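You operate a simulated robot arm through the tools that you are given. There is no shell and no other tool.

The job below is to be done with a simulated robot arm. You get a single attempt, and the scene is never put back.

## Task
Top up the black blocks. At the end: the pink cartridge stands on top of the black spare fan; there are four black blocks on the white desk, made up from those on the beige table; the ceramic fuse from the beige table stands where the pink cartridge stood; whatever was shut is shut again. Leave all else as you found it, and nothing knocked over.

It is judged by the outcome, as a careful person would: the job done as asked, and still so three seconds after it is handed in. It fails if anything else is knocked over, pushed out of place, dropped, spilled or broken.

## Robot
A 7-joint arm with a two-finger gripper, fixed in place. Base frame: the origin is at the foot of the arm, x ahead of it, y to its left, z up; the work surface is at about z = 80. Readings come in cm, degrees, newtons and seconds.
With the tool pointing down near the work surface it reaches from about 34 to 72 cm from the base axis. Its first joint turns from -66.0 to 66.0 degrees. Payload 2.45 kg.
The TCP is the grasp point between the finger pads, 2.6 cm short of the fingertips. In the tool frame z runs along the fingers and y along their closing line. The gripper opens to 9.6 cm. The gripper's body begins 6.9 cm behind the TCP.
Orientation is told as [roll, pitch, yaw] about the base's x, y, z axes, in that order, counted from this pose: with the fingers straight down and closing along the base's y, the tool's x points along the base's -x, its y along +y and its z along -z.

## Interface
- The arm moves only by the tool step_arm. Its argument "moves" is a list of rows, each an object (a shift or turn left out is 0, a gripper value left out holds the last) with "delta_pos": the shift along the tool's x, y, z in mm, a list of three; "delta_rot": the turn, a rotation vector about the tool's x, y, z in degrees, a list of three; "hand": the closure, from 0 (fully open) to 1 (shut). In form: [{"delta_pos": [x, y, z], "delta_rot": [ax, ay, az], "hand": hand}, ...]. A call has 1 to 20 rows; each row is the pose to reach, as a shift and turn from the pose commanded when the call began, along the tool's axes at that moment. A row lasts 0.2 s, in which the tool goes at most 5 cm and 8.6 degrees; a call with a longer step from one row to the next is refused whole, and so is a gripper value outside its range. Where a pose cannot be reached the arm comes as near as it can. A force on the tool above 40 N (or 10 N above the force at the start of the call, whichever is more), or a blocked arm, ends the call early, and 0.2 s more pass. Each finger halts on what it meets, pressing with about 20 N; the grip force reading is that of the motor and also rises with nothing between the fingers. The clock runs only during rows and for 0.2 s after the last one: add rows that repeat a pose to give the fingers time. It gives the time, the measured TCP pose, the force on the tool (base axes), the opening and the grip force at its end, in the units of the frame above (readings bear some noise), with the torque about the TCP (base axes, N m) and any sound that the robot's microphone picked up.
- Cameras (640 x 400 px; columns grow to the right, rows downward): "scene" is fixed at [14.39, -41.34, 138.96]; the picture's right is [0.75, -0.66, 0.00], its down [-0.54, -0.63, -0.56] and it looks along [0.37, 0.42, -0.83] (base axes); focal length 284 px, centre (320, 200). "wrist" rides on the gripper at [8.2, 0.3, -9.8] in the tool frame; the picture's right is [-0.04, 1.00, 0.00], its down [-0.73, -0.03, -0.68] and it looks along [-0.68, -0.03, 0.73] (tool axes); focal length 256 px, centre (320, 200). There is no depth. A picture from a camera that has moved, and an enlarged one, comes with that camera's place and axes in the base frame and with its lens. The place of the scene camera against the robot may be out by one fixed shift of up to 1.8 cm in any direction.
- get_image(camera): a new picture of that camera. The clock stands still meanwhile.
- inspect(camera, box): a new picture of the part [left, top, right, bottom] of that camera's present view, enlarged. The clock stands still meanwhile.
- job_done(): hands the job in; it is judged then, once.

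Places have to be worked out from the pictures, the camera data and where the tool is seen. Open the gripper and draw the arm clear of the work before you hand the job in, unless the task says otherwise.

The tools are called after ">>>" by a JSON object that holds its "fn" and its "kwargs". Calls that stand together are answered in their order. step_arm: Moves the arm, as the interface text tells. Its arguments: {"type":"object","properties":{"moves":{"type":"array","items":{"type":"object","properties":{"delta_pos":{"type":"array","items":{"type":"number"}},"delta_rot":{"type":"array","items":{"type":"number"}},"hand":{"type":"number"}}}}},"required":["moves"]} The other tools are called the same way: get_image (camera) takes a picture; inspect (camera, box) takes an enlarged picture of a part of a camera's view; job_done () hands the job in.

At the start:

```text
time_s: 0.0
eef_pos: [36.38, 9.73, 104.17]
tcp_rot: [0.0, 0.1, 0.0]
ft_force: [-0.1, 0.6, -0.2]
moment: [0.02, -0.04, -0.01]
grip_width: 9.6
grip_force: 0.0
```

scene: 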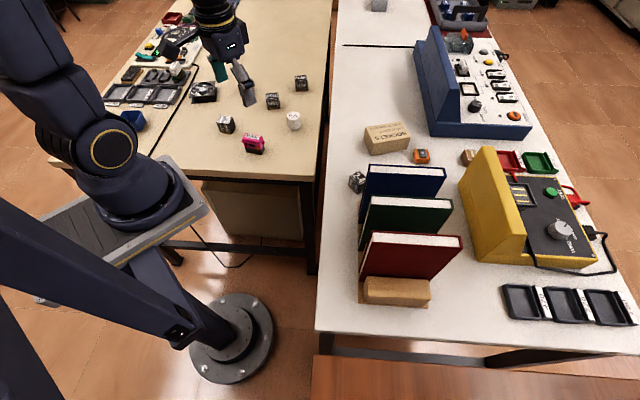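
wrist: 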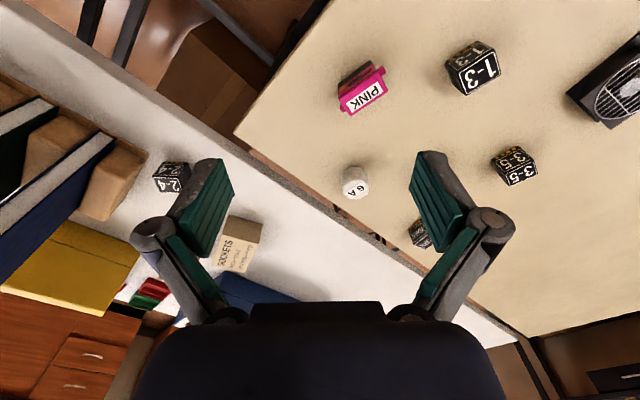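

I'll start by looking closely at the scene in both cameras before moving.

>>> {"fn": "inspect", "kwargs": {"camera": "scene", "box": [100, 0, 340, 180]}}

>>> {"fn": "inspect", "kwargs": {"camera": "scene", "box": [320, 100, 640, 330]}}

>>> {"fn": "inspect", "kwargs": {"camera": "scene", "box": [330, 0, 570, 170]}}

>>> {"fn": "inspect", "kwargs": {"camera": "wrist", "box": [320, 0, 640, 260]}}

>>> {"fn": "inspect", "kwargs": {"camera": "wrist", "box": [0, 80, 320, 340]}}

```text
2.22 times, centred on (220, 90) of scene
camera zoom: at [14.39, -41.34, 138.96], right [0.75, -0.66, 0.0], down [-0.54, -0.63, -0.56], along [0.37, 0.42, -0.83], focal length 630 px, centre (542, 444)
```

zoom: 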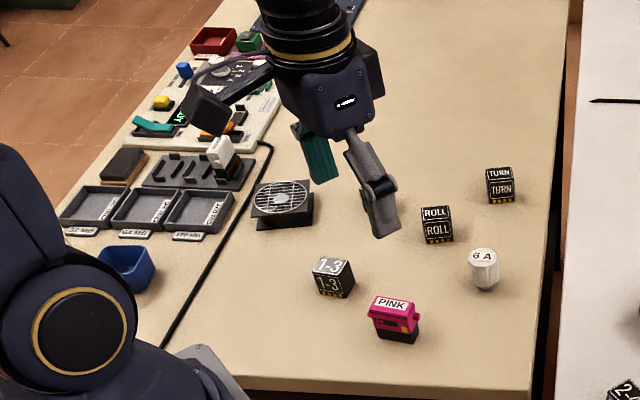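

```text
1.74 times, centred on (480, 215) of scene
camera zoom: at [14.39, -41.34, 138.96], right [0.75, -0.66, 0.0], down [-0.54, -0.63, -0.56], along [0.37, 0.42, -0.83], focal length 493 px, centre (42, 174)
```

zoom: 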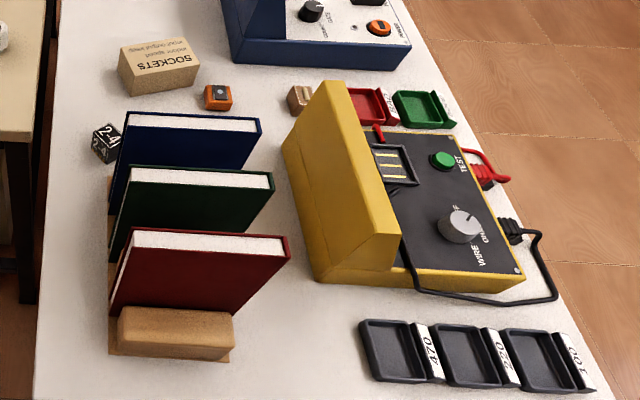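

```text
2.35 times, centred on (450, 85) of scene
camera zoom: at [14.39, -41.34, 138.96], right [0.75, -0.66, 0.0], down [-0.54, -0.63, -0.56], along [0.37, 0.42, -0.83], focal length 668 px, centre (14, 471)
```

zoom: 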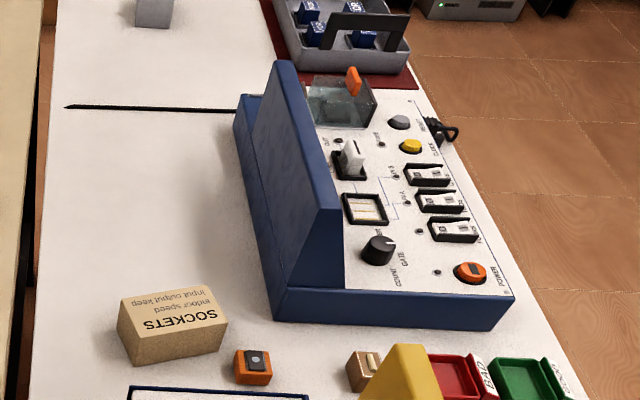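

```text
1.54 times, centred on (480, 130) of wrist
camera zoom: at [28.26, 10.09, 114.01], right [0.04, 1.0, 0.0], down [0.73, -0.03, 0.68], along [0.68, -0.03, -0.73], focal length 394 px, centre (74, 308)
```

zoom: 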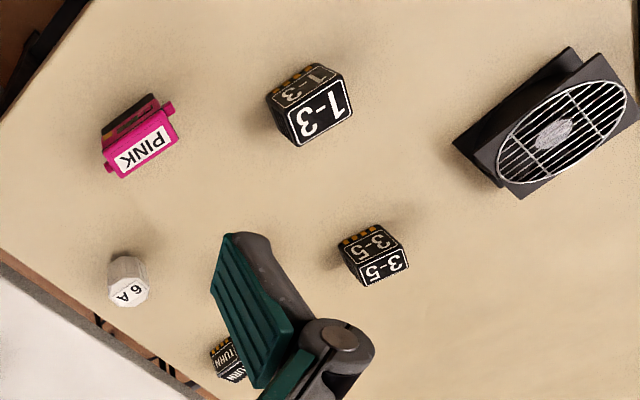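

```text
1.54 times, centred on (160, 210) of wrist
camera zoom: at [28.26, 10.09, 114.01], right [0.04, 1.0, 0.0], down [0.73, -0.03, 0.68], along [0.68, -0.03, -0.73], focal length 394 px, centre (566, 185)
```

zoom: 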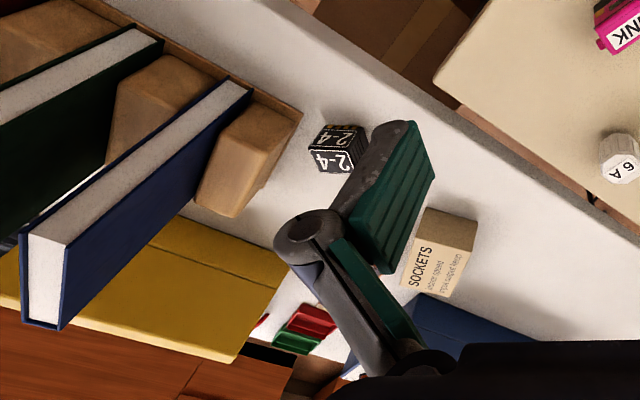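

So far I see three black blocks on the beige table (1-3, ROLL/3-5, TURN) and one on the desk (2-4). Some may be hidden, so I'll survey with the wrist camera, starting over the fan side of the beige table.

>>> {"fn": "step_arm", "kwargs": {"moves": [{"delta_pos": [0, 30, -15]}, {"delta_pos": [0, 65, -30]}, {"delta_pos": [0, 100, -45]}, {"delta_pos": [0, 140, -60]}, {"delta_pos": [0, 180, -60]}, {"delta_pos": [0, 200, -60]}, {"delta_pos": [0, 200, -60]}]}}

>>> {"fn": "get_image", "kwargs": {"camera": "wrist"}}

>>> {"fn": "get_image", "kwargs": {"camera": "scene"}}

```text
time_s: 1.6
eef_pos: [36.34, 29.77, 109.99]
tcp_rot: [0.0, 0.0, 0.0]
ft_force: [0.3, -0.3, 1.2]
moment: [-0.01, 0.02, -0.01]
grip_width: 9.61
grip_force: 0.1
```

```text
taken
camera wrist: at [28.2, 30.02, 119.92], right [0.04, 1.0, 0.0], down [0.73, -0.03, 0.68], along [0.68, -0.03, -0.73], focal length 256 px, centre (320, 200)
```

wrist: 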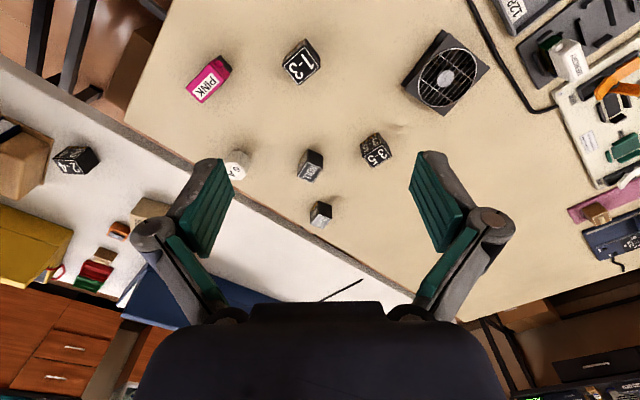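

```text
taken
```

scene: 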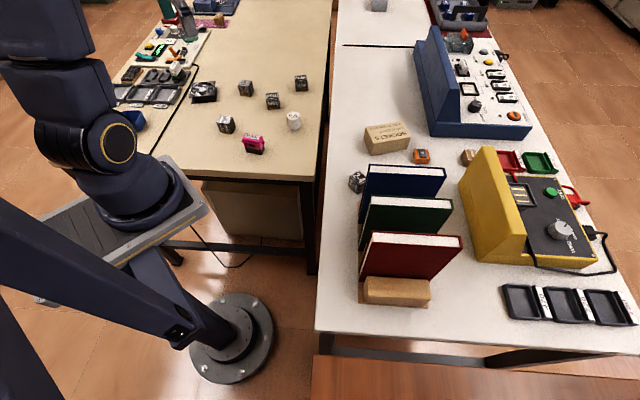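

A fourth block was hidden behind the gripper. I'll enlarge both views.

>>> {"fn": "inspect", "kwargs": {"camera": "scene", "box": [180, 60, 330, 160]}}

>>> {"fn": "inspect", "kwargs": {"camera": "wrist", "box": [160, 20, 500, 240]}}

>>> {"fn": "inspect", "kwargs": {"camera": "wrist", "box": [0, 100, 240, 320]}}

```text
4.00 times, centred on (255, 110) of scene
camera zoom: at [14.39, -41.33, 138.96], right [0.75, -0.66, 0.0], down [-0.54, -0.63, -0.56], along [0.37, 0.42, -0.83], focal length 1135 px, centre (580, 560)
```

zoom: 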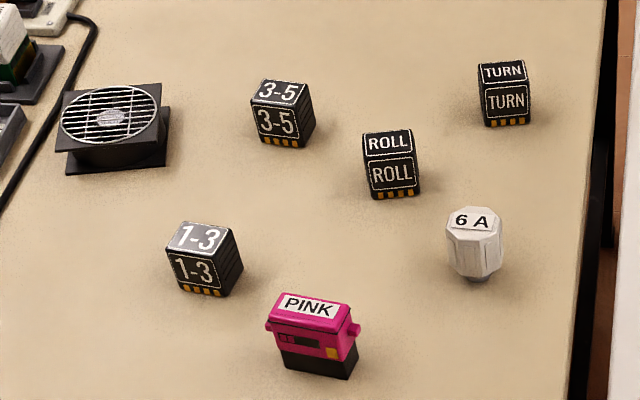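

```text
1.82 times, centred on (330, 130) of wrist
camera zoom: at [28.2, 30.02, 119.92], right [0.04, 1.0, 0.0], down [0.73, -0.03, 0.68], along [0.68, -0.03, -0.73], focal length 465 px, centre (302, 327)
```

zoom: 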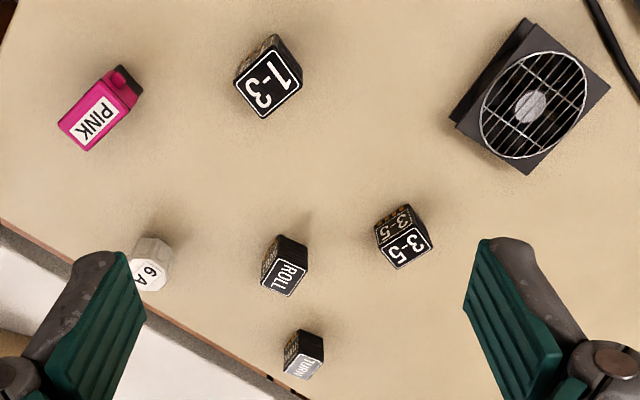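

```text
1.82 times, centred on (120, 210) of wrist
camera zoom: at [28.2, 30.02, 119.92], right [0.04, 1.0, 0.0], down [0.73, -0.03, 0.68], along [0.68, -0.03, -0.73], focal length 465 px, centre (684, 182)
```

zoom: 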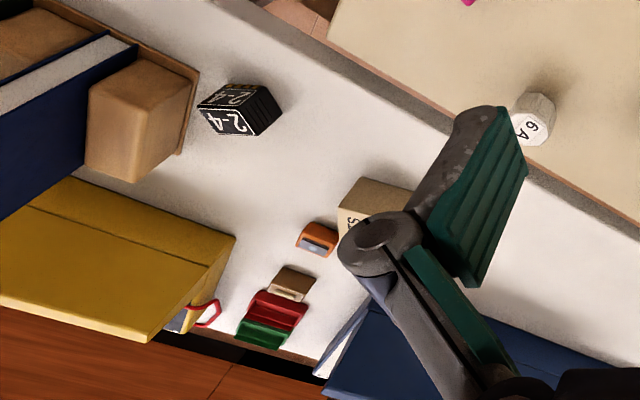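

Beige table has four blocks (1-3, 3-5, ROLL, TURN). Now I'll survey the white desk for any black blocks out of the scene camera's view.

>>> {"fn": "step_arm", "kwargs": {"moves": [{"delta_pos": [0, -40, -20]}, {"delta_pos": [0, -80, -40]}, {"delta_pos": [0, -120, -60]}, {"delta_pos": [0, -165, -60]}, {"delta_pos": [0, -210, -60]}, {"delta_pos": [0, -255, -60]}, {"delta_pos": [0, -300, -60]}, {"delta_pos": [0, -345, -60]}, {"delta_pos": [0, -385, -60]}, {"delta_pos": [0, -400, -60]}, {"delta_pos": [0, -400, -60]}]}}

>>> {"fn": "get_image", "kwargs": {"camera": "wrist"}}

>>> {"fn": "inspect", "kwargs": {"camera": "wrist", "box": [0, 0, 320, 200]}}

>>> {"fn": "inspect", "kwargs": {"camera": "wrist", "box": [320, 0, 640, 200]}}

>>> {"fn": "inspect", "kwargs": {"camera": "wrist", "box": [100, 130, 540, 330]}}

```text
time_s: 4.0
eef_pos: [36.39, -10.22, 116.1]
tcp_rot: [0.0, 0.1, 0.0]
ft_force: [-0.6, -0.1, 0.2]
moment: [-0.01, -0.02, 0.05]
grip_width: 9.62
grip_force: 0.0
```

```text
taken
camera wrist: at [28.31, -9.96, 125.95], right [0.04, 1.0, 0.0], down [0.73, -0.03, 0.68], along [0.68, -0.03, -0.73], focal length 256 px, centre (320, 200)
```

wrist: 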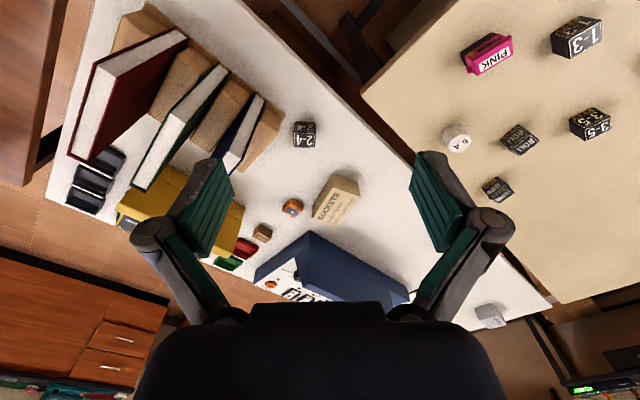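

```text
2.00 times, centred on (160, 100) of wrist
camera zoom: at [28.31, -9.96, 125.95], right [0.04, 1.0, 0.0], down [0.73, -0.03, 0.68], along [0.68, -0.03, -0.73], focal length 512 px, centre (640, 400)
```

zoom: 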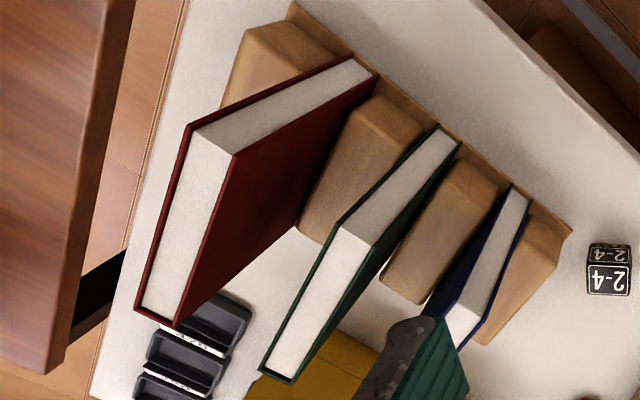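

```text
2.00 times, centred on (480, 100) of wrist
camera zoom: at [28.31, -9.96, 125.95], right [0.04, 1.0, 0.0], down [0.73, -0.03, 0.68], along [0.68, -0.03, -0.73], focal length 512 px, centre (0, 400)
```

zoom: 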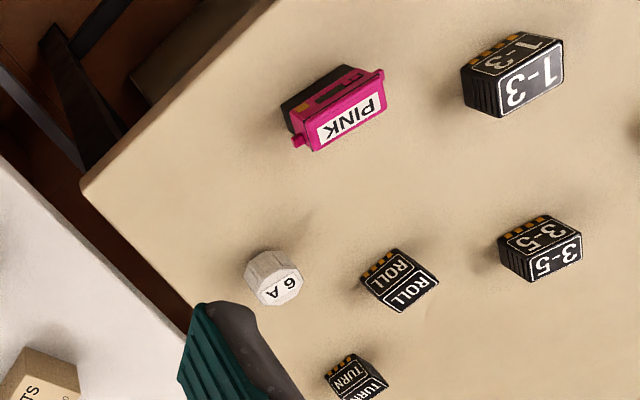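

```text
1.45 times, centred on (320, 230) of wrist
camera zoom: at [28.31, -9.96, 125.95], right [0.04, 1.0, 0.0], down [0.73, -0.03, 0.68], along [0.68, -0.03, -0.73], focal length 372 px, centre (320, 156)
```

zoom: 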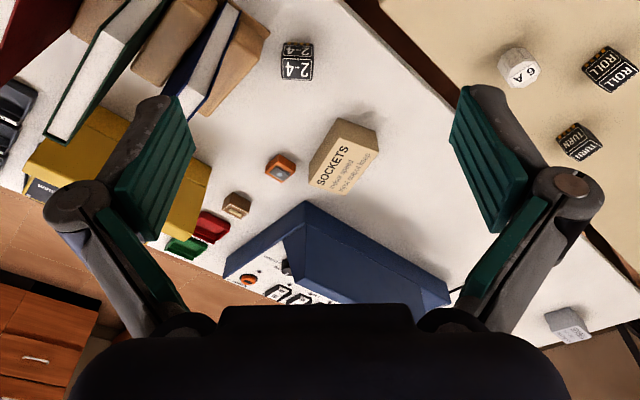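

The desk shows only the 2-4 block so far. I'll yaw the tool to look between and behind the books and the panels.

>>> {"fn": "step_arm", "kwargs": {"moves": [{"delta_rot": [0, 0, 7.5]}, {"delta_rot": [0, 0, 15]}, {"delta_rot": [0, 0, 22.5]}, {"delta_rot": [0, 0, 30]}, {"delta_rot": [0, 0, 37.5]}, {"delta_rot": [0, 0, 45]}, {"delta_rot": [0, 0, 52.5]}, {"delta_rot": [0, 0, 60]}, {"delta_rot": [0, 0, 60]}]}}

>>> {"fn": "get_image", "kwargs": {"camera": "wrist"}}

>>> {"fn": "get_image", "kwargs": {"camera": "scene"}}

```text
time_s: 6.0
eef_pos: [36.33, -10.2, 116.0]
tcp_rot: [0.0, 0.0, -60.1]
ft_force: [0.4, 0.9, -0.3]
moment: [-0.02, 0.01, 0.01]
grip_width: 9.59
grip_force: 0.2
```

```text
taken
camera wrist: at [32.65, -2.95, 126.0], right [0.89, 0.46, 0.0], down [0.34, -0.65, 0.68], along [0.31, -0.6, -0.73], focal length 256 px, centre (320, 200)
```

wrist: 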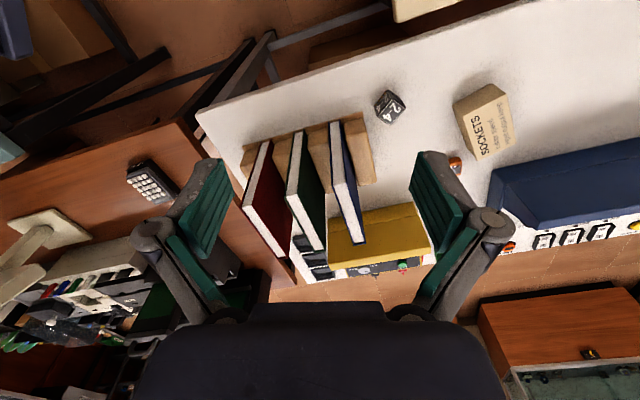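

```text
taken
```

scene: 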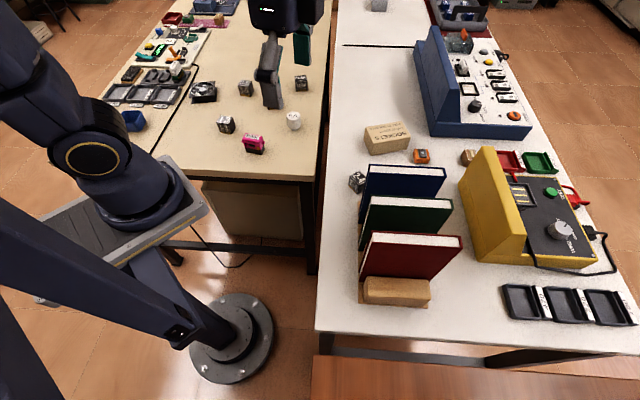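

>>> {"fn": "inspect", "kwargs": {"camera": "wrist", "box": [220, 70, 540, 290]}}

>>> {"fn": "inspect", "kwargs": {"camera": "scene", "box": [330, 0, 500, 70]}}

>>> {"fn": "inspect", "kwargs": {"camera": "scene", "box": [330, 110, 480, 220]}}

>>> {"fn": "inspect", "kwargs": {"camera": "scene", "box": [410, 20, 540, 140]}}

```text
1.82 times, centred on (380, 180) of wrist
camera zoom: at [32.65, -2.95, 126.0], right [0.89, 0.46, 0.0], down [0.34, -0.65, 0.68], along [0.31, -0.6, -0.73], focal length 465 px, centre (211, 236)
```

zoom: 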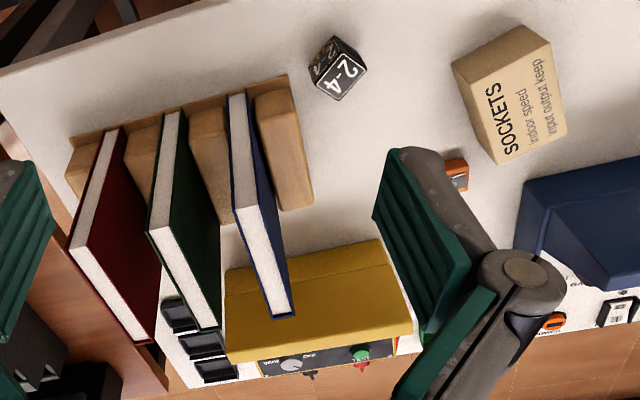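

```text
3.76 times, centred on (415, 35) of scene
camera zoom: at [14.39, -41.33, 138.96], right [0.75, -0.66, 0.0], down [-0.54, -0.63, -0.56], along [0.37, 0.42, -0.83], focal length 1068 px, centre (-38, 821)
```

zoom: 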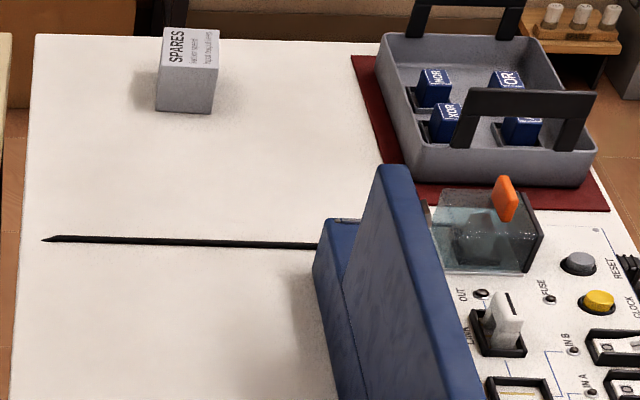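

```text
3.64 times, centred on (405, 165) of scene
camera zoom: at [14.39, -41.33, 138.96], right [0.75, -0.66, 0.0], down [-0.54, -0.63, -0.56], along [0.37, 0.42, -0.83], focal length 1032 px, centre (11, 327)
```

zoom: 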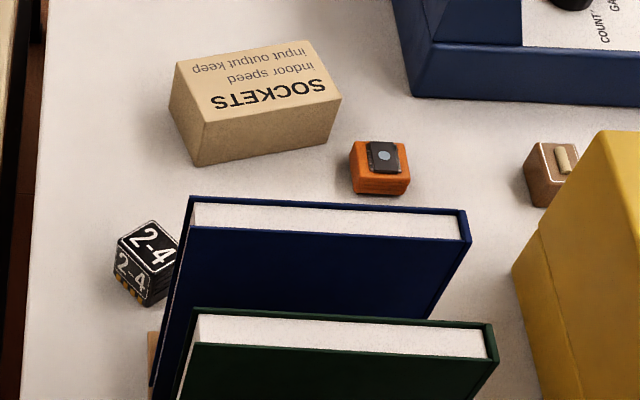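

```text
3.33 times, centred on (475, 80) of scene
camera zoom: at [14.39, -41.33, 138.96], right [0.75, -0.66, 0.0], down [-0.54, -0.63, -0.56], along [0.37, 0.42, -0.83], focal length 946 px, centre (-197, 600)
```

zoom: 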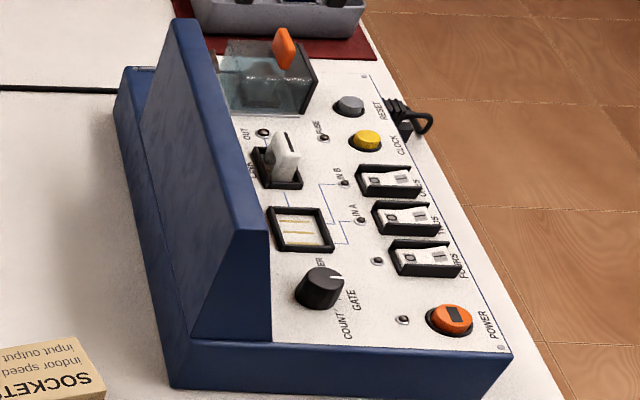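

One feature is unclear: the clear cover on the far blue panel. I'll go back to yaw 0, move higher and further out, and look at it from above.

>>> {"fn": "step_arm", "kwargs": {"moves": [{"delta_rot": [0, 0, -7.5]}, {"delta_rot": [0, 0, -15]}, {"delta_rot": [0, 0, -22.5]}, {"delta_rot": [0, 0, -30]}, {"delta_rot": [0, 0, -37.5]}, {"delta_rot": [0, 0, -45]}, {"delta_rot": [0, 0, -52.5]}, {"delta_rot": [0, 0, -60]}, {"delta_rot": [0, 0, -60]}]}}

>>> {"fn": "step_arm", "kwargs": {"moves": [{"delta_pos": [-30, 5, -15]}, {"delta_pos": [-70, 10, -30]}, {"delta_pos": [-110, 20, -50]}, {"delta_pos": [-150, 30, -70]}, {"delta_pos": [-180, 40, -80]}, {"delta_pos": [-200, 50, -90]}, {"delta_pos": [-200, 50, -90]}]}}

>>> {"fn": "get_image", "kwargs": {"camera": "wrist"}}

>>> {"fn": "inspect", "kwargs": {"camera": "wrist", "box": [220, 100, 480, 310]}}

```text
time_s: 8.0
eef_pos: [36.35, -10.22, 116.09]
tcp_rot: [0.0, 0.0, 0.1]
ft_force: [0.0, 1.0, 0.5]
moment: [0.03, -0.01, 0.0]
grip_width: 9.58
grip_force: 0.1
```

```text
time_s: 9.6
eef_pos: [56.48, -5.35, 125.21]
tcp_rot: [0.0, -0.1, 0.1]
ft_force: [0.6, -0.6, -0.2]
moment: [-0.01, -0.04, 0.01]
grip_width: 9.59
grip_force: 0.0
```

```text
taken
camera wrist: at [48.32, -4.97, 135.19], right [0.04, 1.0, 0.0], down [0.73, -0.03, 0.68], along [0.68, -0.03, -0.73], focal length 256 px, centre (320, 200)
```

wrist: 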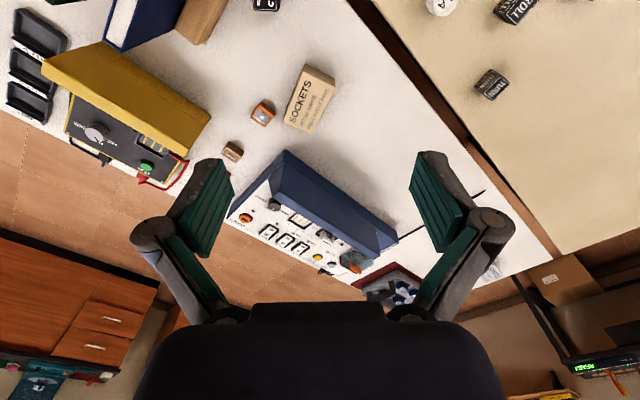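

```text
1.90 times, centred on (350, 205) of wrist
camera zoom: at [48.32, -4.97, 135.19], right [0.04, 1.0, 0.0], down [0.73, -0.03, 0.68], along [0.68, -0.03, -0.73], focal length 488 px, centre (263, 190)
```

zoom: 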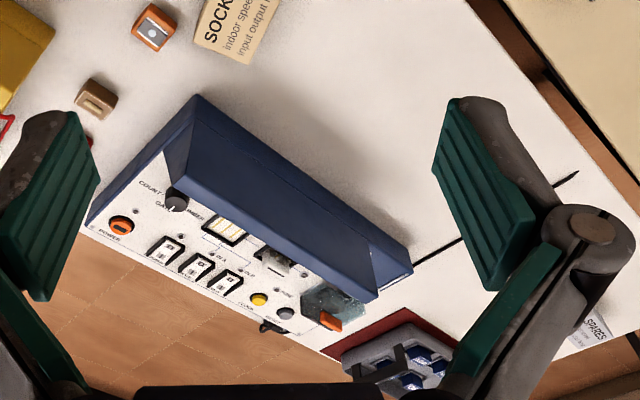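

>>> {"fn": "inspect", "kwargs": {"camera": "wrist", "box": [320, 230, 400, 290]}}

>>> {"fn": "inspect", "kwargs": {"camera": "scene", "box": [430, 20, 490, 60]}}

>>> {"fn": "get_image", "kwargs": {"camera": "scene"}}

```text
6.67 times, centred on (360, 260) of wrist
camera zoom: at [48.32, -4.97, 135.19], right [0.04, 1.0, 0.0], down [0.73, -0.03, 0.68], along [0.68, -0.03, -0.73], focal length 1707 px, centre (53, -200)
```

zoom: 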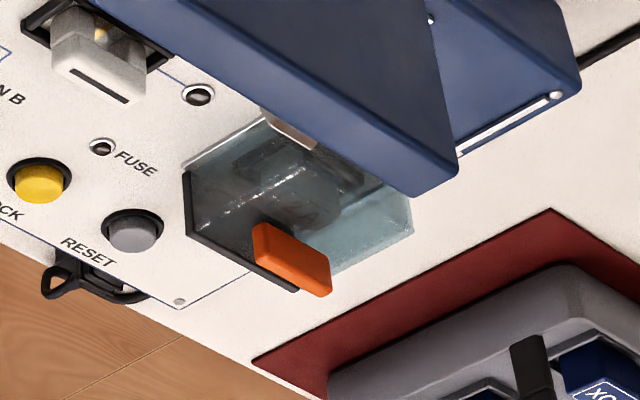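

```text
10.00 times, centred on (460, 40) of scene
camera zoom: at [14.39, -41.33, 138.96], right [0.75, -0.66, 0.0], down [-0.54, -0.63, -0.56], along [0.37, 0.42, -0.83], focal length 2837 px, centre (-1080, 1800)
```

zoom: 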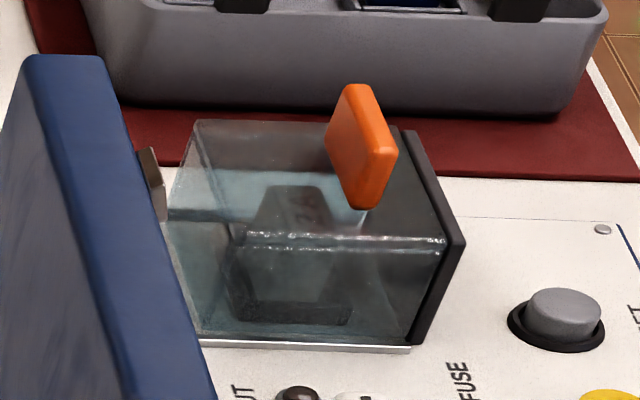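

```text
taken
```

scene: 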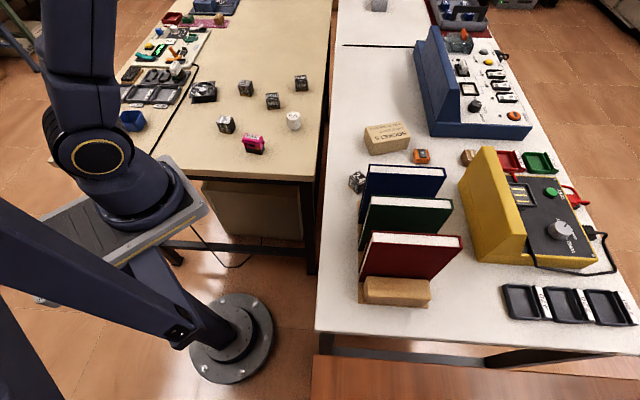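

The clear cover just holds a seated fuse, so the desk has exactly one black block (2-4). I need three of the four table blocks and will leave TURN, the farthest. Next I'll look at the pink cartridge from closer up.

>>> {"fn": "step_arm", "kwargs": {"moves": [{"delta_pos": [24, 23, 15]}, {"delta_pos": [48, 46, 40]}, {"delta_pos": [72, 69, 75]}, {"delta_pos": [96, 92, 110]}, {"delta_pos": [120, 115, 145]}, {"delta_pos": [144, 138, 180]}, {"delta_pos": [168, 161, 215]}, {"delta_pos": [192, 184, 245]}, {"delta_pos": [210, 200, 270]}, {"delta_pos": [215, 204, 280]}, {"delta_pos": [215, 204, 280]}]}}

>>> {"fn": "get_image", "kwargs": {"camera": "wrist"}}

>>> {"fn": "inspect", "kwargs": {"camera": "wrist", "box": [240, 80, 400, 180]}}

>>> {"fn": "get_image", "kwargs": {"camera": "scene"}}

```text
time_s: 12.0
eef_pos: [34.79, 14.96, 97.32]
tcp_rot: [0.1, -0.1, 0.0]
ft_force: [0.4, 0.5, -0.3]
moment: [0.0, 0.0, 0.03]
grip_width: 9.58
grip_force: 0.0
```

```text
taken
camera wrist: at [26.7, 15.38, 107.09], right [0.04, 1.0, 0.0], down [0.73, -0.03, 0.68], along [0.68, -0.03, -0.73], focal length 256 px, centre (320, 200)
```

wrist: 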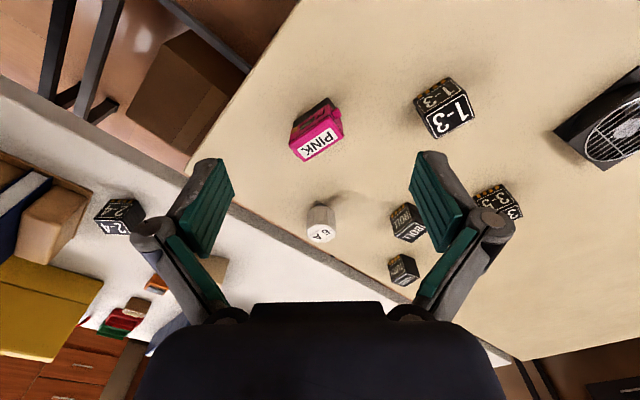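

```text
4.00 times, centred on (320, 130) of wrist
camera zoom: at [26.7, 15.38, 107.09], right [0.04, 1.0, 0.0], down [0.73, -0.03, 0.68], along [0.68, -0.03, -0.73], focal length 1024 px, centre (320, 480)
```

zoom: 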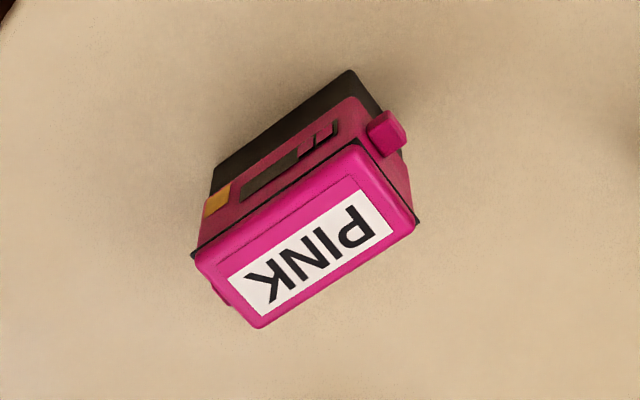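

```text
taken
```

scene: 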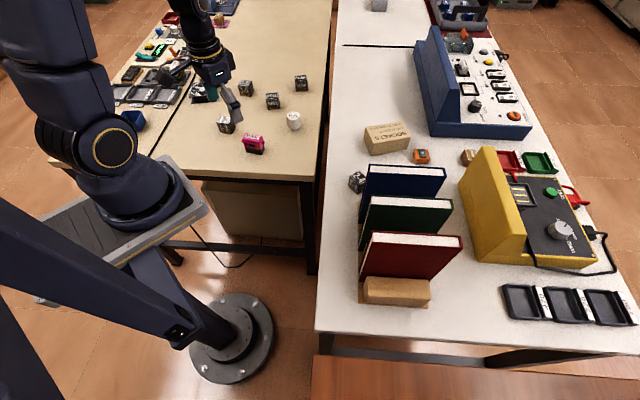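

The cartridge measures about 4.9 × 2.4 × 5 cm, centred near (39.4, 14.5), with its short axis about +36° from base x. I'll hover above it at yaw −54° and take a second view to refine that.

>>> {"fn": "step_arm", "kwargs": {"moves": [{"delta_pos": [-6, 0, 0], "delta_rot": [0, 0, 6.75]}, {"delta_pos": [-12, -1, 0], "delta_rot": [0, 0, 13.5]}, {"delta_pos": [-18, -2, 0], "delta_rot": [0, 0, 20.25]}, {"delta_pos": [-24, -3, 0], "delta_rot": [0, 0, 27]}, {"delta_pos": [-30, -4, 0], "delta_rot": [0, 0, 33.75]}, {"delta_pos": [-36, -5, 0], "delta_rot": [0, 0, 40.5]}, {"delta_pos": [-42, -5, 0], "delta_rot": [0, 0, 47.25]}, {"delta_pos": [-46, -5, 0], "delta_rot": [0, 0, 54]}, {"delta_pos": [-46, -5, 0], "delta_rot": [0, 0, 54]}]}}

>>> {"fn": "get_image", "kwargs": {"camera": "wrist"}}

>>> {"fn": "inspect", "kwargs": {"camera": "wrist", "box": [240, 50, 400, 150]}}

```text
time_s: 14.0
eef_pos: [39.48, 14.7, 97.07]
tcp_rot: [0.0, 0.0, -54.1]
ft_force: [0.2, 0.1, -0.1]
moment: [-0.02, 0.02, 0.01]
grip_width: 9.61
grip_force: 0.1
```

```text
taken
camera wrist: at [35.01, 21.46, 106.97], right [0.83, 0.55, 0.0], down [0.41, -0.61, 0.68], along [0.38, -0.57, -0.73], focal length 256 px, centre (320, 200)
```

wrist: 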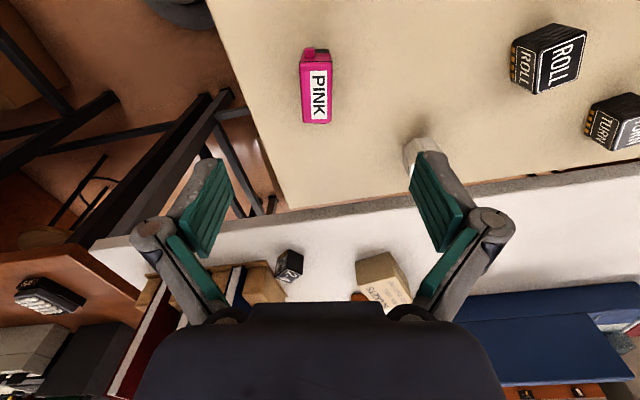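

```text
4.00 times, centred on (320, 100) of wrist
camera zoom: at [35.01, 21.46, 106.97], right [0.83, 0.55, 0.0], down [0.41, -0.61, 0.68], along [0.38, -0.57, -0.73], focal length 1024 px, centre (320, 600)
```

zoom: 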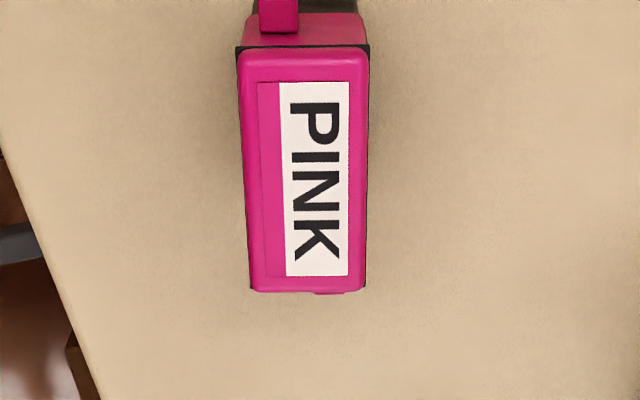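

The second view puts the cartridge centre at about (39.37, 14.42), top at z ≈ 85, with my yaw nearly aligned. I'll shift −3 mm along tool y, descend around it and close.

>>> {"fn": "step_arm", "kwargs": {"moves": [{"delta_pos": [-1, -3, 30], "delta_rot": [0, 0, 1]}, {"delta_pos": [-1, -3, 65], "delta_rot": [0, 0, 1]}, {"delta_pos": [-1, -3, 95], "delta_rot": [0, 0, 1]}, {"delta_pos": [-1, -3, 115], "delta_rot": [0, 0, 1]}, {"delta_pos": [-1, -3, 127], "delta_rot": [0, 0, 1]}, {"delta_pos": [-1, -3, 134], "delta_rot": [0, 0, 1]}, {"delta_pos": [-1, -3, 137], "delta_rot": [0, 0, 1]}, {"delta_pos": [-1, -3, 137], "delta_rot": [0, 0, 1]}]}}

>>> {"fn": "get_image", "kwargs": {"camera": "wrist"}}

```text
time_s: 15.8
eef_pos: [39.36, 14.36, 83.34]
tcp_rot: [0.1, 0.0, -55.1]
ft_force: [0.4, 1.3, -0.2]
moment: [0.0, -0.02, -0.01]
grip_width: 9.6
grip_force: 0.0
```

```text
taken
camera wrist: at [34.93, 21.24, 93.26], right [0.84, 0.54, 0.0], down [0.4, -0.62, 0.68], along [0.37, -0.57, -0.73], focal length 256 px, centre (320, 200)
```

wrist: 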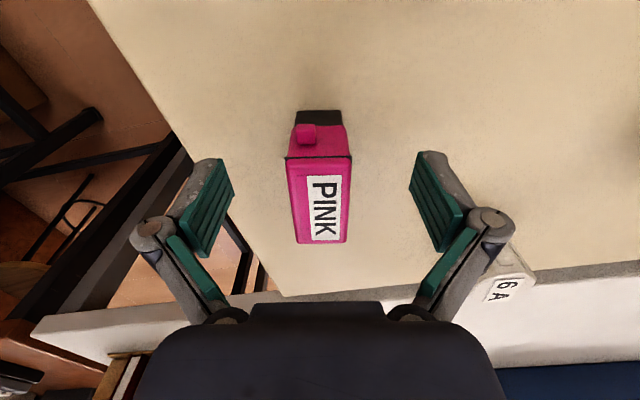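

The cartridge is centred between the fingers, so I'm closing.

>>> {"fn": "step_arm", "kwargs": {"moves": [{"hand": 0.3}, {"hand": 0.6}, {"hand": 1}, {"hand": 1}, {"hand": 1}, {"hand": 1}, {"hand": 1}, {"hand": 1}]}}

>>> {"fn": "get_image", "kwargs": {"camera": "wrist"}}

```text
time_s: 17.6
eef_pos: [39.3, 14.43, 83.41]
tcp_rot: [-0.1, 0.0, -55.0]
ft_force: [0.8, 0.3, 1.8]
moment: [0.0, -0.01, 0.02]
grip_width: 2.48
grip_force: 19.6
```

```text
taken
camera wrist: at [34.92, 21.25, 93.28], right [0.84, 0.54, 0.0], down [0.4, -0.62, 0.68], along [0.37, -0.57, -0.73], focal length 256 px, centre (320, 200)
```

wrist: 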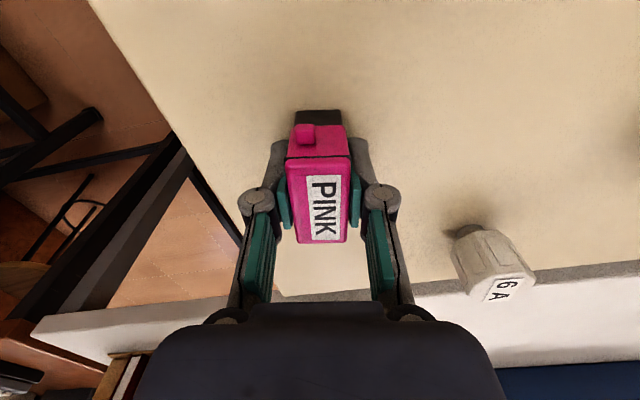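

Gripped at a width of 2.48 cm. I'll lift straight up, then swing towards the fan for a close look at it.

>>> {"fn": "step_arm", "kwargs": {"moves": [{"delta_pos": [0, 0, -15], "hand": 1}, {"delta_pos": [0, 0, -45]}, {"delta_pos": [0, 0, -85]}, {"delta_pos": [0, 0, -125]}, {"delta_pos": [0, 0, -165]}, {"delta_pos": [0, 0, -200]}, {"delta_pos": [0, 0, -220]}, {"delta_pos": [0, 0, -220]}]}}

>>> {"fn": "step_arm", "kwargs": {"moves": [{"delta_pos": [0, 0, 0], "delta_rot": [0, 0, -7]}, {"delta_rot": [0, 0, -14]}, {"delta_rot": [0, 0, -21]}, {"delta_rot": [0, 0, -28]}, {"delta_rot": [0, 0, -35]}, {"delta_rot": [0, 0, -42]}, {"delta_rot": [0, 0, -49]}, {"delta_rot": [0, 0, -55]}, {"delta_rot": [0, 0, -55]}]}}

```text
time_s: 19.4
eef_pos: [39.54, 14.54, 105.25]
tcp_rot: [0.0, 0.0, -55.0]
ft_force: [-0.2, -0.2, 0.4]
moment: [0.01, 0.0, -0.01]
grip_width: 2.52
grip_force: 19.9
```

```text
time_s: 21.4
eef_pos: [39.34, 14.45, 105.47]
tcp_rot: [0.0, -0.1, 0.1]
ft_force: [-0.3, -0.4, 0.3]
moment: [0.0, 0.0, -0.01]
grip_width: 2.53
grip_force: 20.1
```

>>> {"fn": "step_arm", "kwargs": {"moves": [{"delta_pos": [8, 40, 10]}, {"delta_pos": [16, 80, 20]}, {"delta_pos": [25, 120, 30]}, {"delta_pos": [34, 160, 40]}, {"delta_pos": [42, 200, 55]}, {"delta_pos": [50, 240, 65]}, {"delta_pos": [53, 255, 70]}, {"delta_pos": [53, 255, 70]}]}}

>>> {"fn": "get_image", "kwargs": {"camera": "wrist"}}

>>> {"fn": "inspect", "kwargs": {"camera": "wrist", "box": [260, 60, 460, 200]}}

>>> {"fn": "get_image", "kwargs": {"camera": "scene"}}

```text
time_s: 23.2
eef_pos: [34.15, 40.07, 98.47]
tcp_rot: [0.0, 0.1, 0.0]
ft_force: [0.3, 0.6, -0.5]
moment: [-0.01, 0.02, -0.01]
grip_width: 2.52
grip_force: 19.8
```

```text
taken
camera wrist: at [26.06, 40.3, 108.34], right [0.04, 1.0, 0.0], down [0.73, -0.03, 0.68], along [0.68, -0.03, -0.73], focal length 256 px, centre (320, 200)
```

wrist: 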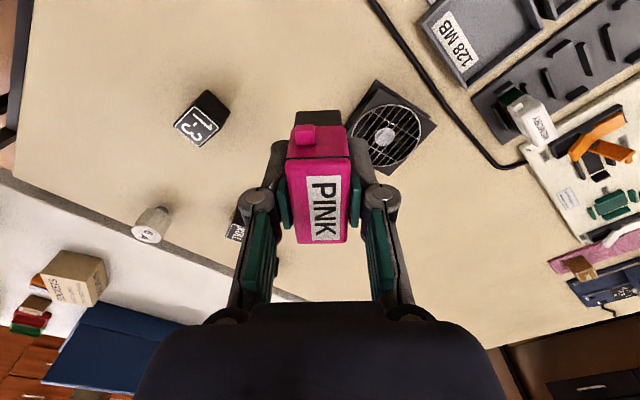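

```text
2.86 times, centred on (360, 130) of wrist
camera zoom: at [26.06, 40.3, 108.34], right [0.04, 1.0, 0.0], down [0.73, -0.03, 0.68], along [0.68, -0.03, -0.73], focal length 731 px, centre (206, 400)
```

zoom: 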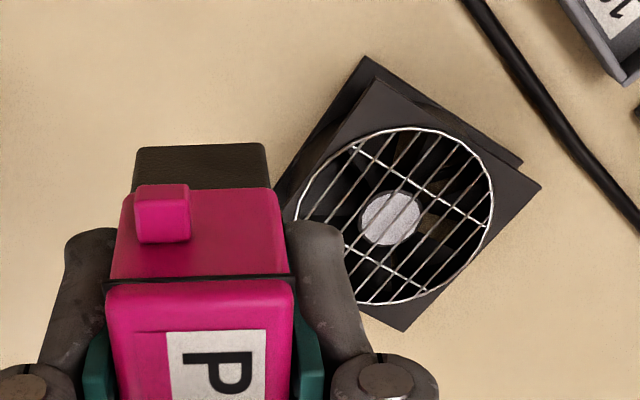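

```text
taken
```

scene: 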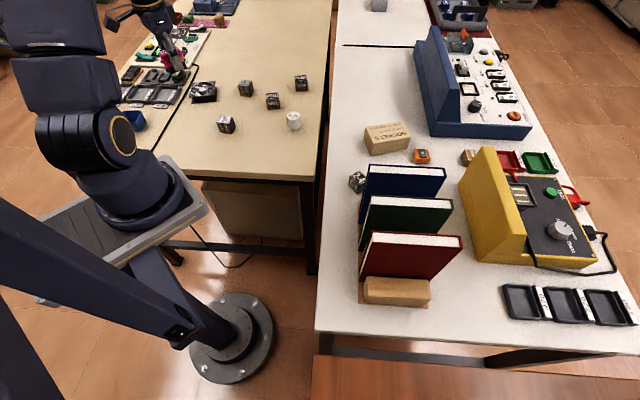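

The fan's top plate is a 7.75 cm square centred at about (40.5, 46.95), z ≈ 82.8, with edges at 58°/−32°. I'll carry the cartridge above it and turn to yaw 58° so it sits square.

>>> {"fn": "step_arm", "kwargs": {"moves": [{"delta_pos": [-8, 9, 0], "delta_rot": [0, 0, -7.25]}, {"delta_pos": [-16, 17, 5], "delta_rot": [0, 0, -14.5]}, {"delta_pos": [-24, 26, 10], "delta_rot": [0, 0, -21.75]}, {"delta_pos": [-32, 35, 15], "delta_rot": [0, 0, -29]}, {"delta_pos": [-40, 43, 20], "delta_rot": [0, 0, -36.25]}, {"delta_pos": [-48, 52, 30], "delta_rot": [0, 0, -43.5]}, {"delta_pos": [-56, 61, 40], "delta_rot": [0, 0, -50.75]}, {"delta_pos": [-63.5, 69, 50], "delta_rot": [0, 0, -58]}, {"delta_pos": [-63.5, 69, 50], "delta_rot": [0, 0, -58]}]}}

>>> {"fn": "get_image", "kwargs": {"camera": "wrist"}}

>>> {"fn": "inspect", "kwargs": {"camera": "scene", "box": [130, 30, 290, 130]}}

```text
time_s: 25.2
eef_pos: [40.39, 46.83, 93.27]
tcp_rot: [0.1, 0.0, 58.2]
ft_force: [0.3, -0.6, -0.5]
moment: [-0.01, 0.01, 0.02]
grip_width: 2.51
grip_force: 20.5
```

```text
taken
camera wrist: at [35.8, 40.13, 103.22], right [-0.83, 0.56, 0.0], down [0.41, 0.61, 0.68], along [0.38, 0.56, -0.73], focal length 256 px, centre (320, 200)
```

wrist: 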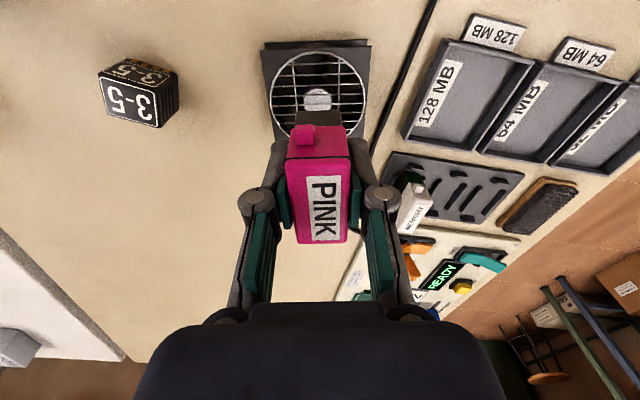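

```text
4.00 times, centred on (210, 80) of scene
camera zoom: at [14.39, -41.33, 138.96], right [0.75, -0.66, 0.0], down [-0.54, -0.63, -0.56], along [0.37, 0.42, -0.83], focal length 1135 px, centre (760, 680)
```

zoom: 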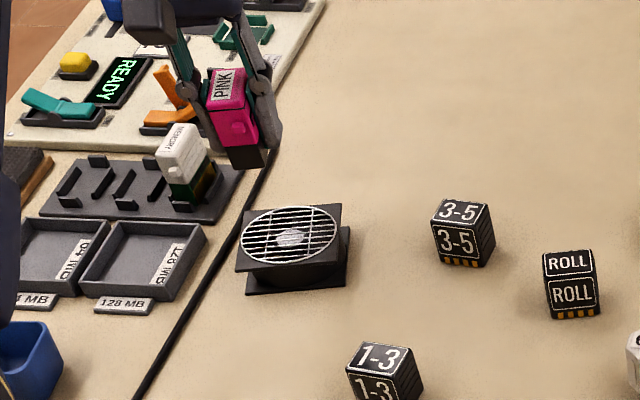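

The fan hub is right below the tool at about (40.4, 46.8). I'll descend to just above the expected contact height, then creep down.

>>> {"fn": "step_arm", "kwargs": {"moves": [{"delta_pos": [0, 0, 20]}, {"delta_pos": [0, 0, 40]}, {"delta_pos": [0, 0, 53]}, {"delta_pos": [0, 0, 58]}, {"delta_pos": [0, 0, 60]}, {"delta_pos": [0, 0, 60]}]}}

>>> {"fn": "inspect", "kwargs": {"camera": "scene", "box": [170, 60, 250, 110]}}

>>> {"fn": "get_image", "kwargs": {"camera": "wrist"}}

```text
time_s: 26.6
eef_pos: [40.44, 46.89, 87.36]
tcp_rot: [0.0, 0.0, 58.0]
ft_force: [0.0, -0.6, -0.4]
moment: [-0.02, 0.0, 0.01]
grip_width: 2.52
grip_force: 19.6
```

```text
8.00 times, centred on (210, 85) of scene
camera zoom: at [14.39, -41.33, 138.96], right [0.75, -0.66, 0.0], down [-0.54, -0.63, -0.56], along [0.37, 0.42, -0.83], focal length 2270 px, centre (1200, 1120)
```

zoom: 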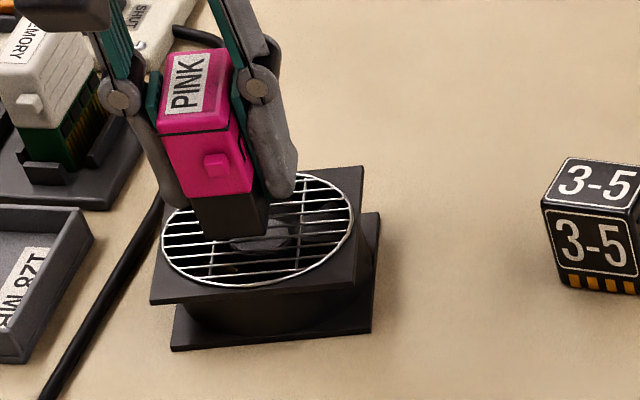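

```text
taken
camera wrist: at [35.82, 40.14, 97.24], right [-0.83, 0.56, 0.0], down [0.41, 0.61, 0.68], along [0.38, 0.56, -0.73], focal length 256 px, centre (320, 200)
```

wrist: 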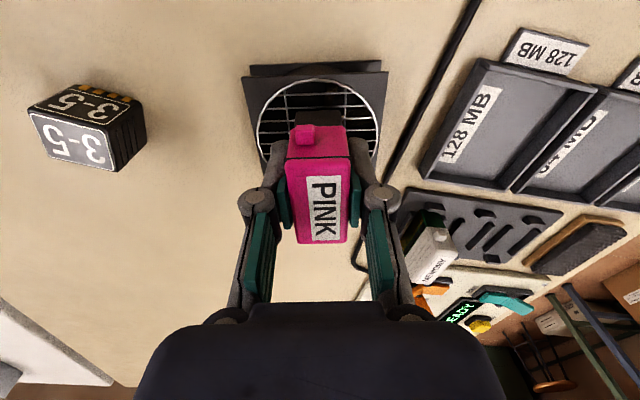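

Centring looks right, so I'm creeping down 1 mm per row and watching the force.

>>> {"fn": "step_arm", "kwargs": {"moves": [{"delta_pos": [0, 0, 1.5]}, {"delta_pos": [0, 0, 3]}, {"delta_pos": [0, 0, 4]}, {"delta_pos": [0, 0, 5]}, {"delta_pos": [0, 0, 5]}]}}

```text
time_s: 27.8
eef_pos: [40.38, 46.81, 86.95]
tcp_rot: [-0.1, 0.0, 58.0]
ft_force: [0.1, 0.5, -0.9]
moment: [0.01, -0.05, -0.01]
grip_width: 2.51
grip_force: 19.7
```

>>> {"fn": "step_arm", "kwargs": {"moves": [{"delta_pos": [0, 0, 1]}, {"delta_pos": [0, 0, 2]}, {"delta_pos": [0, 0, 3]}, {"delta_pos": [0, 0, 3]}]}}

```text
time_s: 28.8
eef_pos: [40.43, 46.73, 86.58]
tcp_rot: [0.0, 0.1, 58.0]
ft_force: [-0.4, -0.2, -0.1]
moment: [0.01, -0.02, 0.0]
grip_width: 2.52
grip_force: 20.0
```

>>> {"fn": "step_arm", "kwargs": {"moves": [{"delta_pos": [0, 0, 1]}, {"delta_pos": [0, 0, 2]}, {"delta_pos": [0, 0, 2]}]}}

>>> {"fn": "inspect", "kwargs": {"camera": "scene", "box": [170, 60, 250, 110]}}

```text
time_s: 29.6
eef_pos: [40.15, 46.73, 86.44]
tcp_rot: [-0.1, -0.1, 58.0]
ft_force: [0.0, 0.4, -1.5]
moment: [0.03, -0.01, 0.01]
grip_width: 2.51
grip_force: 19.8
```

```text
8.00 times, centred on (210, 85) of scene
camera zoom: at [14.39, -41.33, 138.96], right [0.75, -0.66, 0.0], down [-0.54, -0.63, -0.56], along [0.37, 0.42, -0.83], focal length 2270 px, centre (1200, 1120)
```

zoom: 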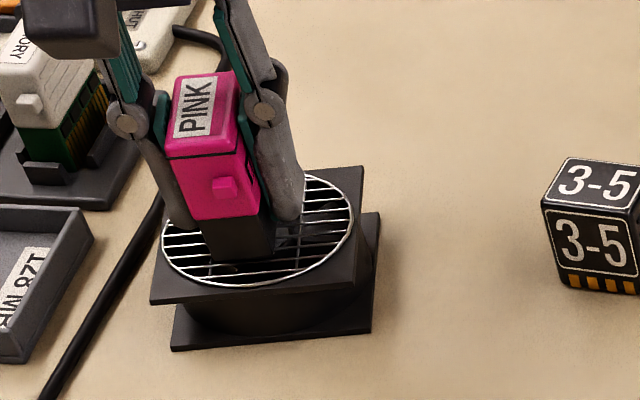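

>>> {"fn": "step_arm", "kwargs": {"moves": [{"delta_pos": [0, 0, 1]}, {"delta_pos": [0, 0, 2]}, {"delta_pos": [0, 0, 2]}]}}

```text
time_s: 30.4
eef_pos: [40.34, 46.82, 86.17]
tcp_rot: [0.0, 0.0, 58.1]
ft_force: [-0.9, 0.9, -0.9]
moment: [0.01, 0.02, 0.0]
grip_width: 2.49
grip_force: 20.2
```

>>> {"fn": "step_arm", "kwargs": {"moves": [{"delta_pos": [0, 0, 1]}, {"delta_pos": [0, 0, 2]}, {"delta_pos": [0, 0, 2]}]}}

```text
time_s: 31.2
eef_pos: [40.46, 46.91, 85.96]
tcp_rot: [0.0, 0.0, 58.0]
ft_force: [0.4, -0.5, 0.0]
moment: [-0.01, 0.0, -0.02]
grip_width: 2.52
grip_force: 20.4
```

>>> {"fn": "step_arm", "kwargs": {"moves": [{"delta_pos": [0, 0, 1]}, {"delta_pos": [0, 0, 2]}, {"delta_pos": [0, 0, 2]}]}}

>>> {"fn": "inspect", "kwargs": {"camera": "scene", "box": [170, 60, 250, 110]}}

```text
time_s: 32.0
eef_pos: [40.26, 46.94, 85.87]
tcp_rot: [0.0, 0.0, 58.0]
ft_force: [1.1, -2.1, 7.8]
moment: [-0.11, 0.03, 0.01]
grip_width: 2.51
grip_force: 20.5
```

```text
8.00 times, centred on (210, 85) of scene
camera zoom: at [14.38, -41.35, 138.95], right [0.75, -0.66, 0.0], down [-0.54, -0.63, -0.56], along [0.37, 0.42, -0.83], focal length 2270 px, centre (1200, 1120)
```

zoom: 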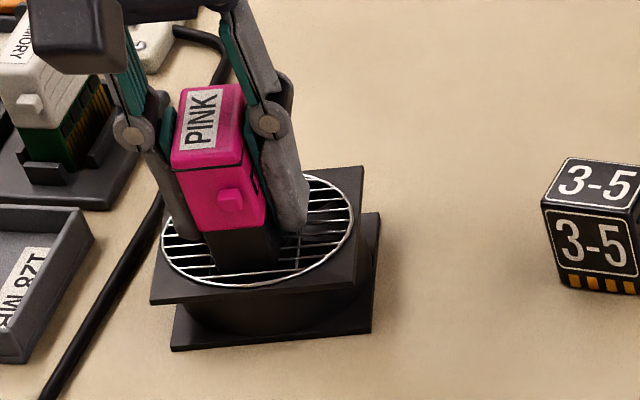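

Contact at 7.8 N, so the cartridge is standing on the grille. I'll ease off half a millimetre, open, and retreat straight up.

>>> {"fn": "step_arm", "kwargs": {"moves": [{"delta_pos": [0, 0, -0.6]}, {"delta_pos": [0, 0, -0.6], "hand": 0.75}, {"delta_pos": [0, 0, -0.6], "hand": 0.6}, {"delta_pos": [0, 0, -0.6], "hand": 0.4}, {"delta_pos": [0, 0, -0.6], "hand": 0.3}, {"delta_pos": [0, 0, -0.6], "hand": 0.3}]}}

>>> {"fn": "get_image", "kwargs": {"camera": "wrist"}}

```text
time_s: 33.4
eef_pos: [40.34, 46.95, 85.94]
tcp_rot: [-0.1, 0.0, 58.0]
ft_force: [0.5, -0.5, -0.8]
moment: [-0.02, 0.02, -0.03]
grip_width: 6.72
grip_force: 0.1
```

```text
taken
camera wrist: at [35.79, 40.1, 95.79], right [-0.83, 0.56, 0.0], down [0.41, 0.61, 0.68], along [0.38, 0.56, -0.73], focal length 256 px, centre (320, 200)
```

wrist: 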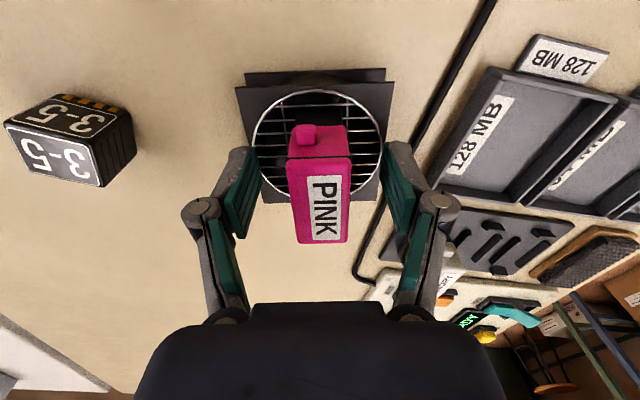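

The cartridge stands freely on the fan. I'm retreating upward and verifying.

>>> {"fn": "step_arm", "kwargs": {"moves": [{"delta_pos": [0, 0, -15]}, {"delta_pos": [0, 0, -45]}, {"delta_pos": [0, 0, -85]}, {"delta_pos": [0, 0, -125]}, {"delta_pos": [0, 0, -160]}, {"delta_pos": [0, 0, -180]}, {"delta_pos": [0, 0, -180]}]}}

>>> {"fn": "get_image", "kwargs": {"camera": "wrist"}}

>>> {"fn": "inspect", "kwargs": {"camera": "scene", "box": [170, 50, 330, 150]}}

```text
time_s: 35.0
eef_pos: [40.61, 46.68, 103.93]
tcp_rot: [0.0, -0.1, 58.0]
ft_force: [0.5, -0.9, 0.1]
moment: [0.02, 0.02, 0.01]
grip_width: 6.71
grip_force: 0.1
```

```text
taken
camera wrist: at [36.03, 39.85, 113.92], right [-0.83, 0.56, 0.0], down [0.41, 0.61, 0.68], along [0.38, 0.56, -0.73], focal length 256 px, centre (320, 200)
```

wrist: 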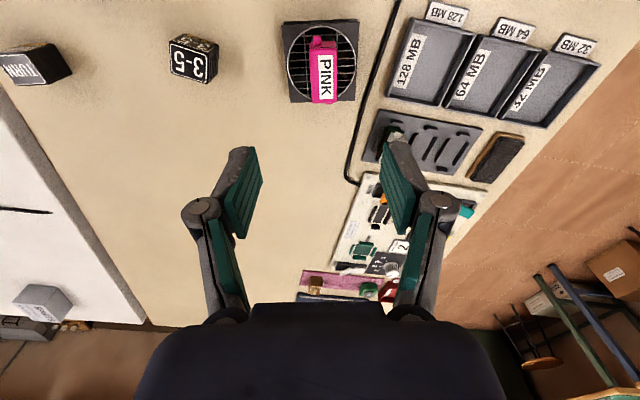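

```text
4.00 times, centred on (250, 100) of scene
camera zoom: at [14.39, -41.34, 138.96], right [0.75, -0.66, 0.0], down [-0.54, -0.63, -0.56], along [0.37, 0.42, -0.83], focal length 1135 px, centre (600, 600)
```

zoom: 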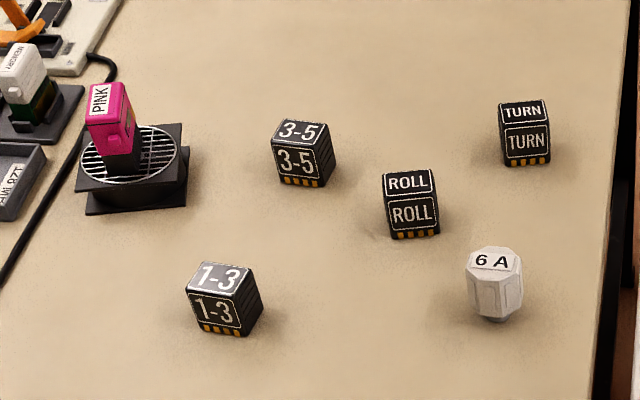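

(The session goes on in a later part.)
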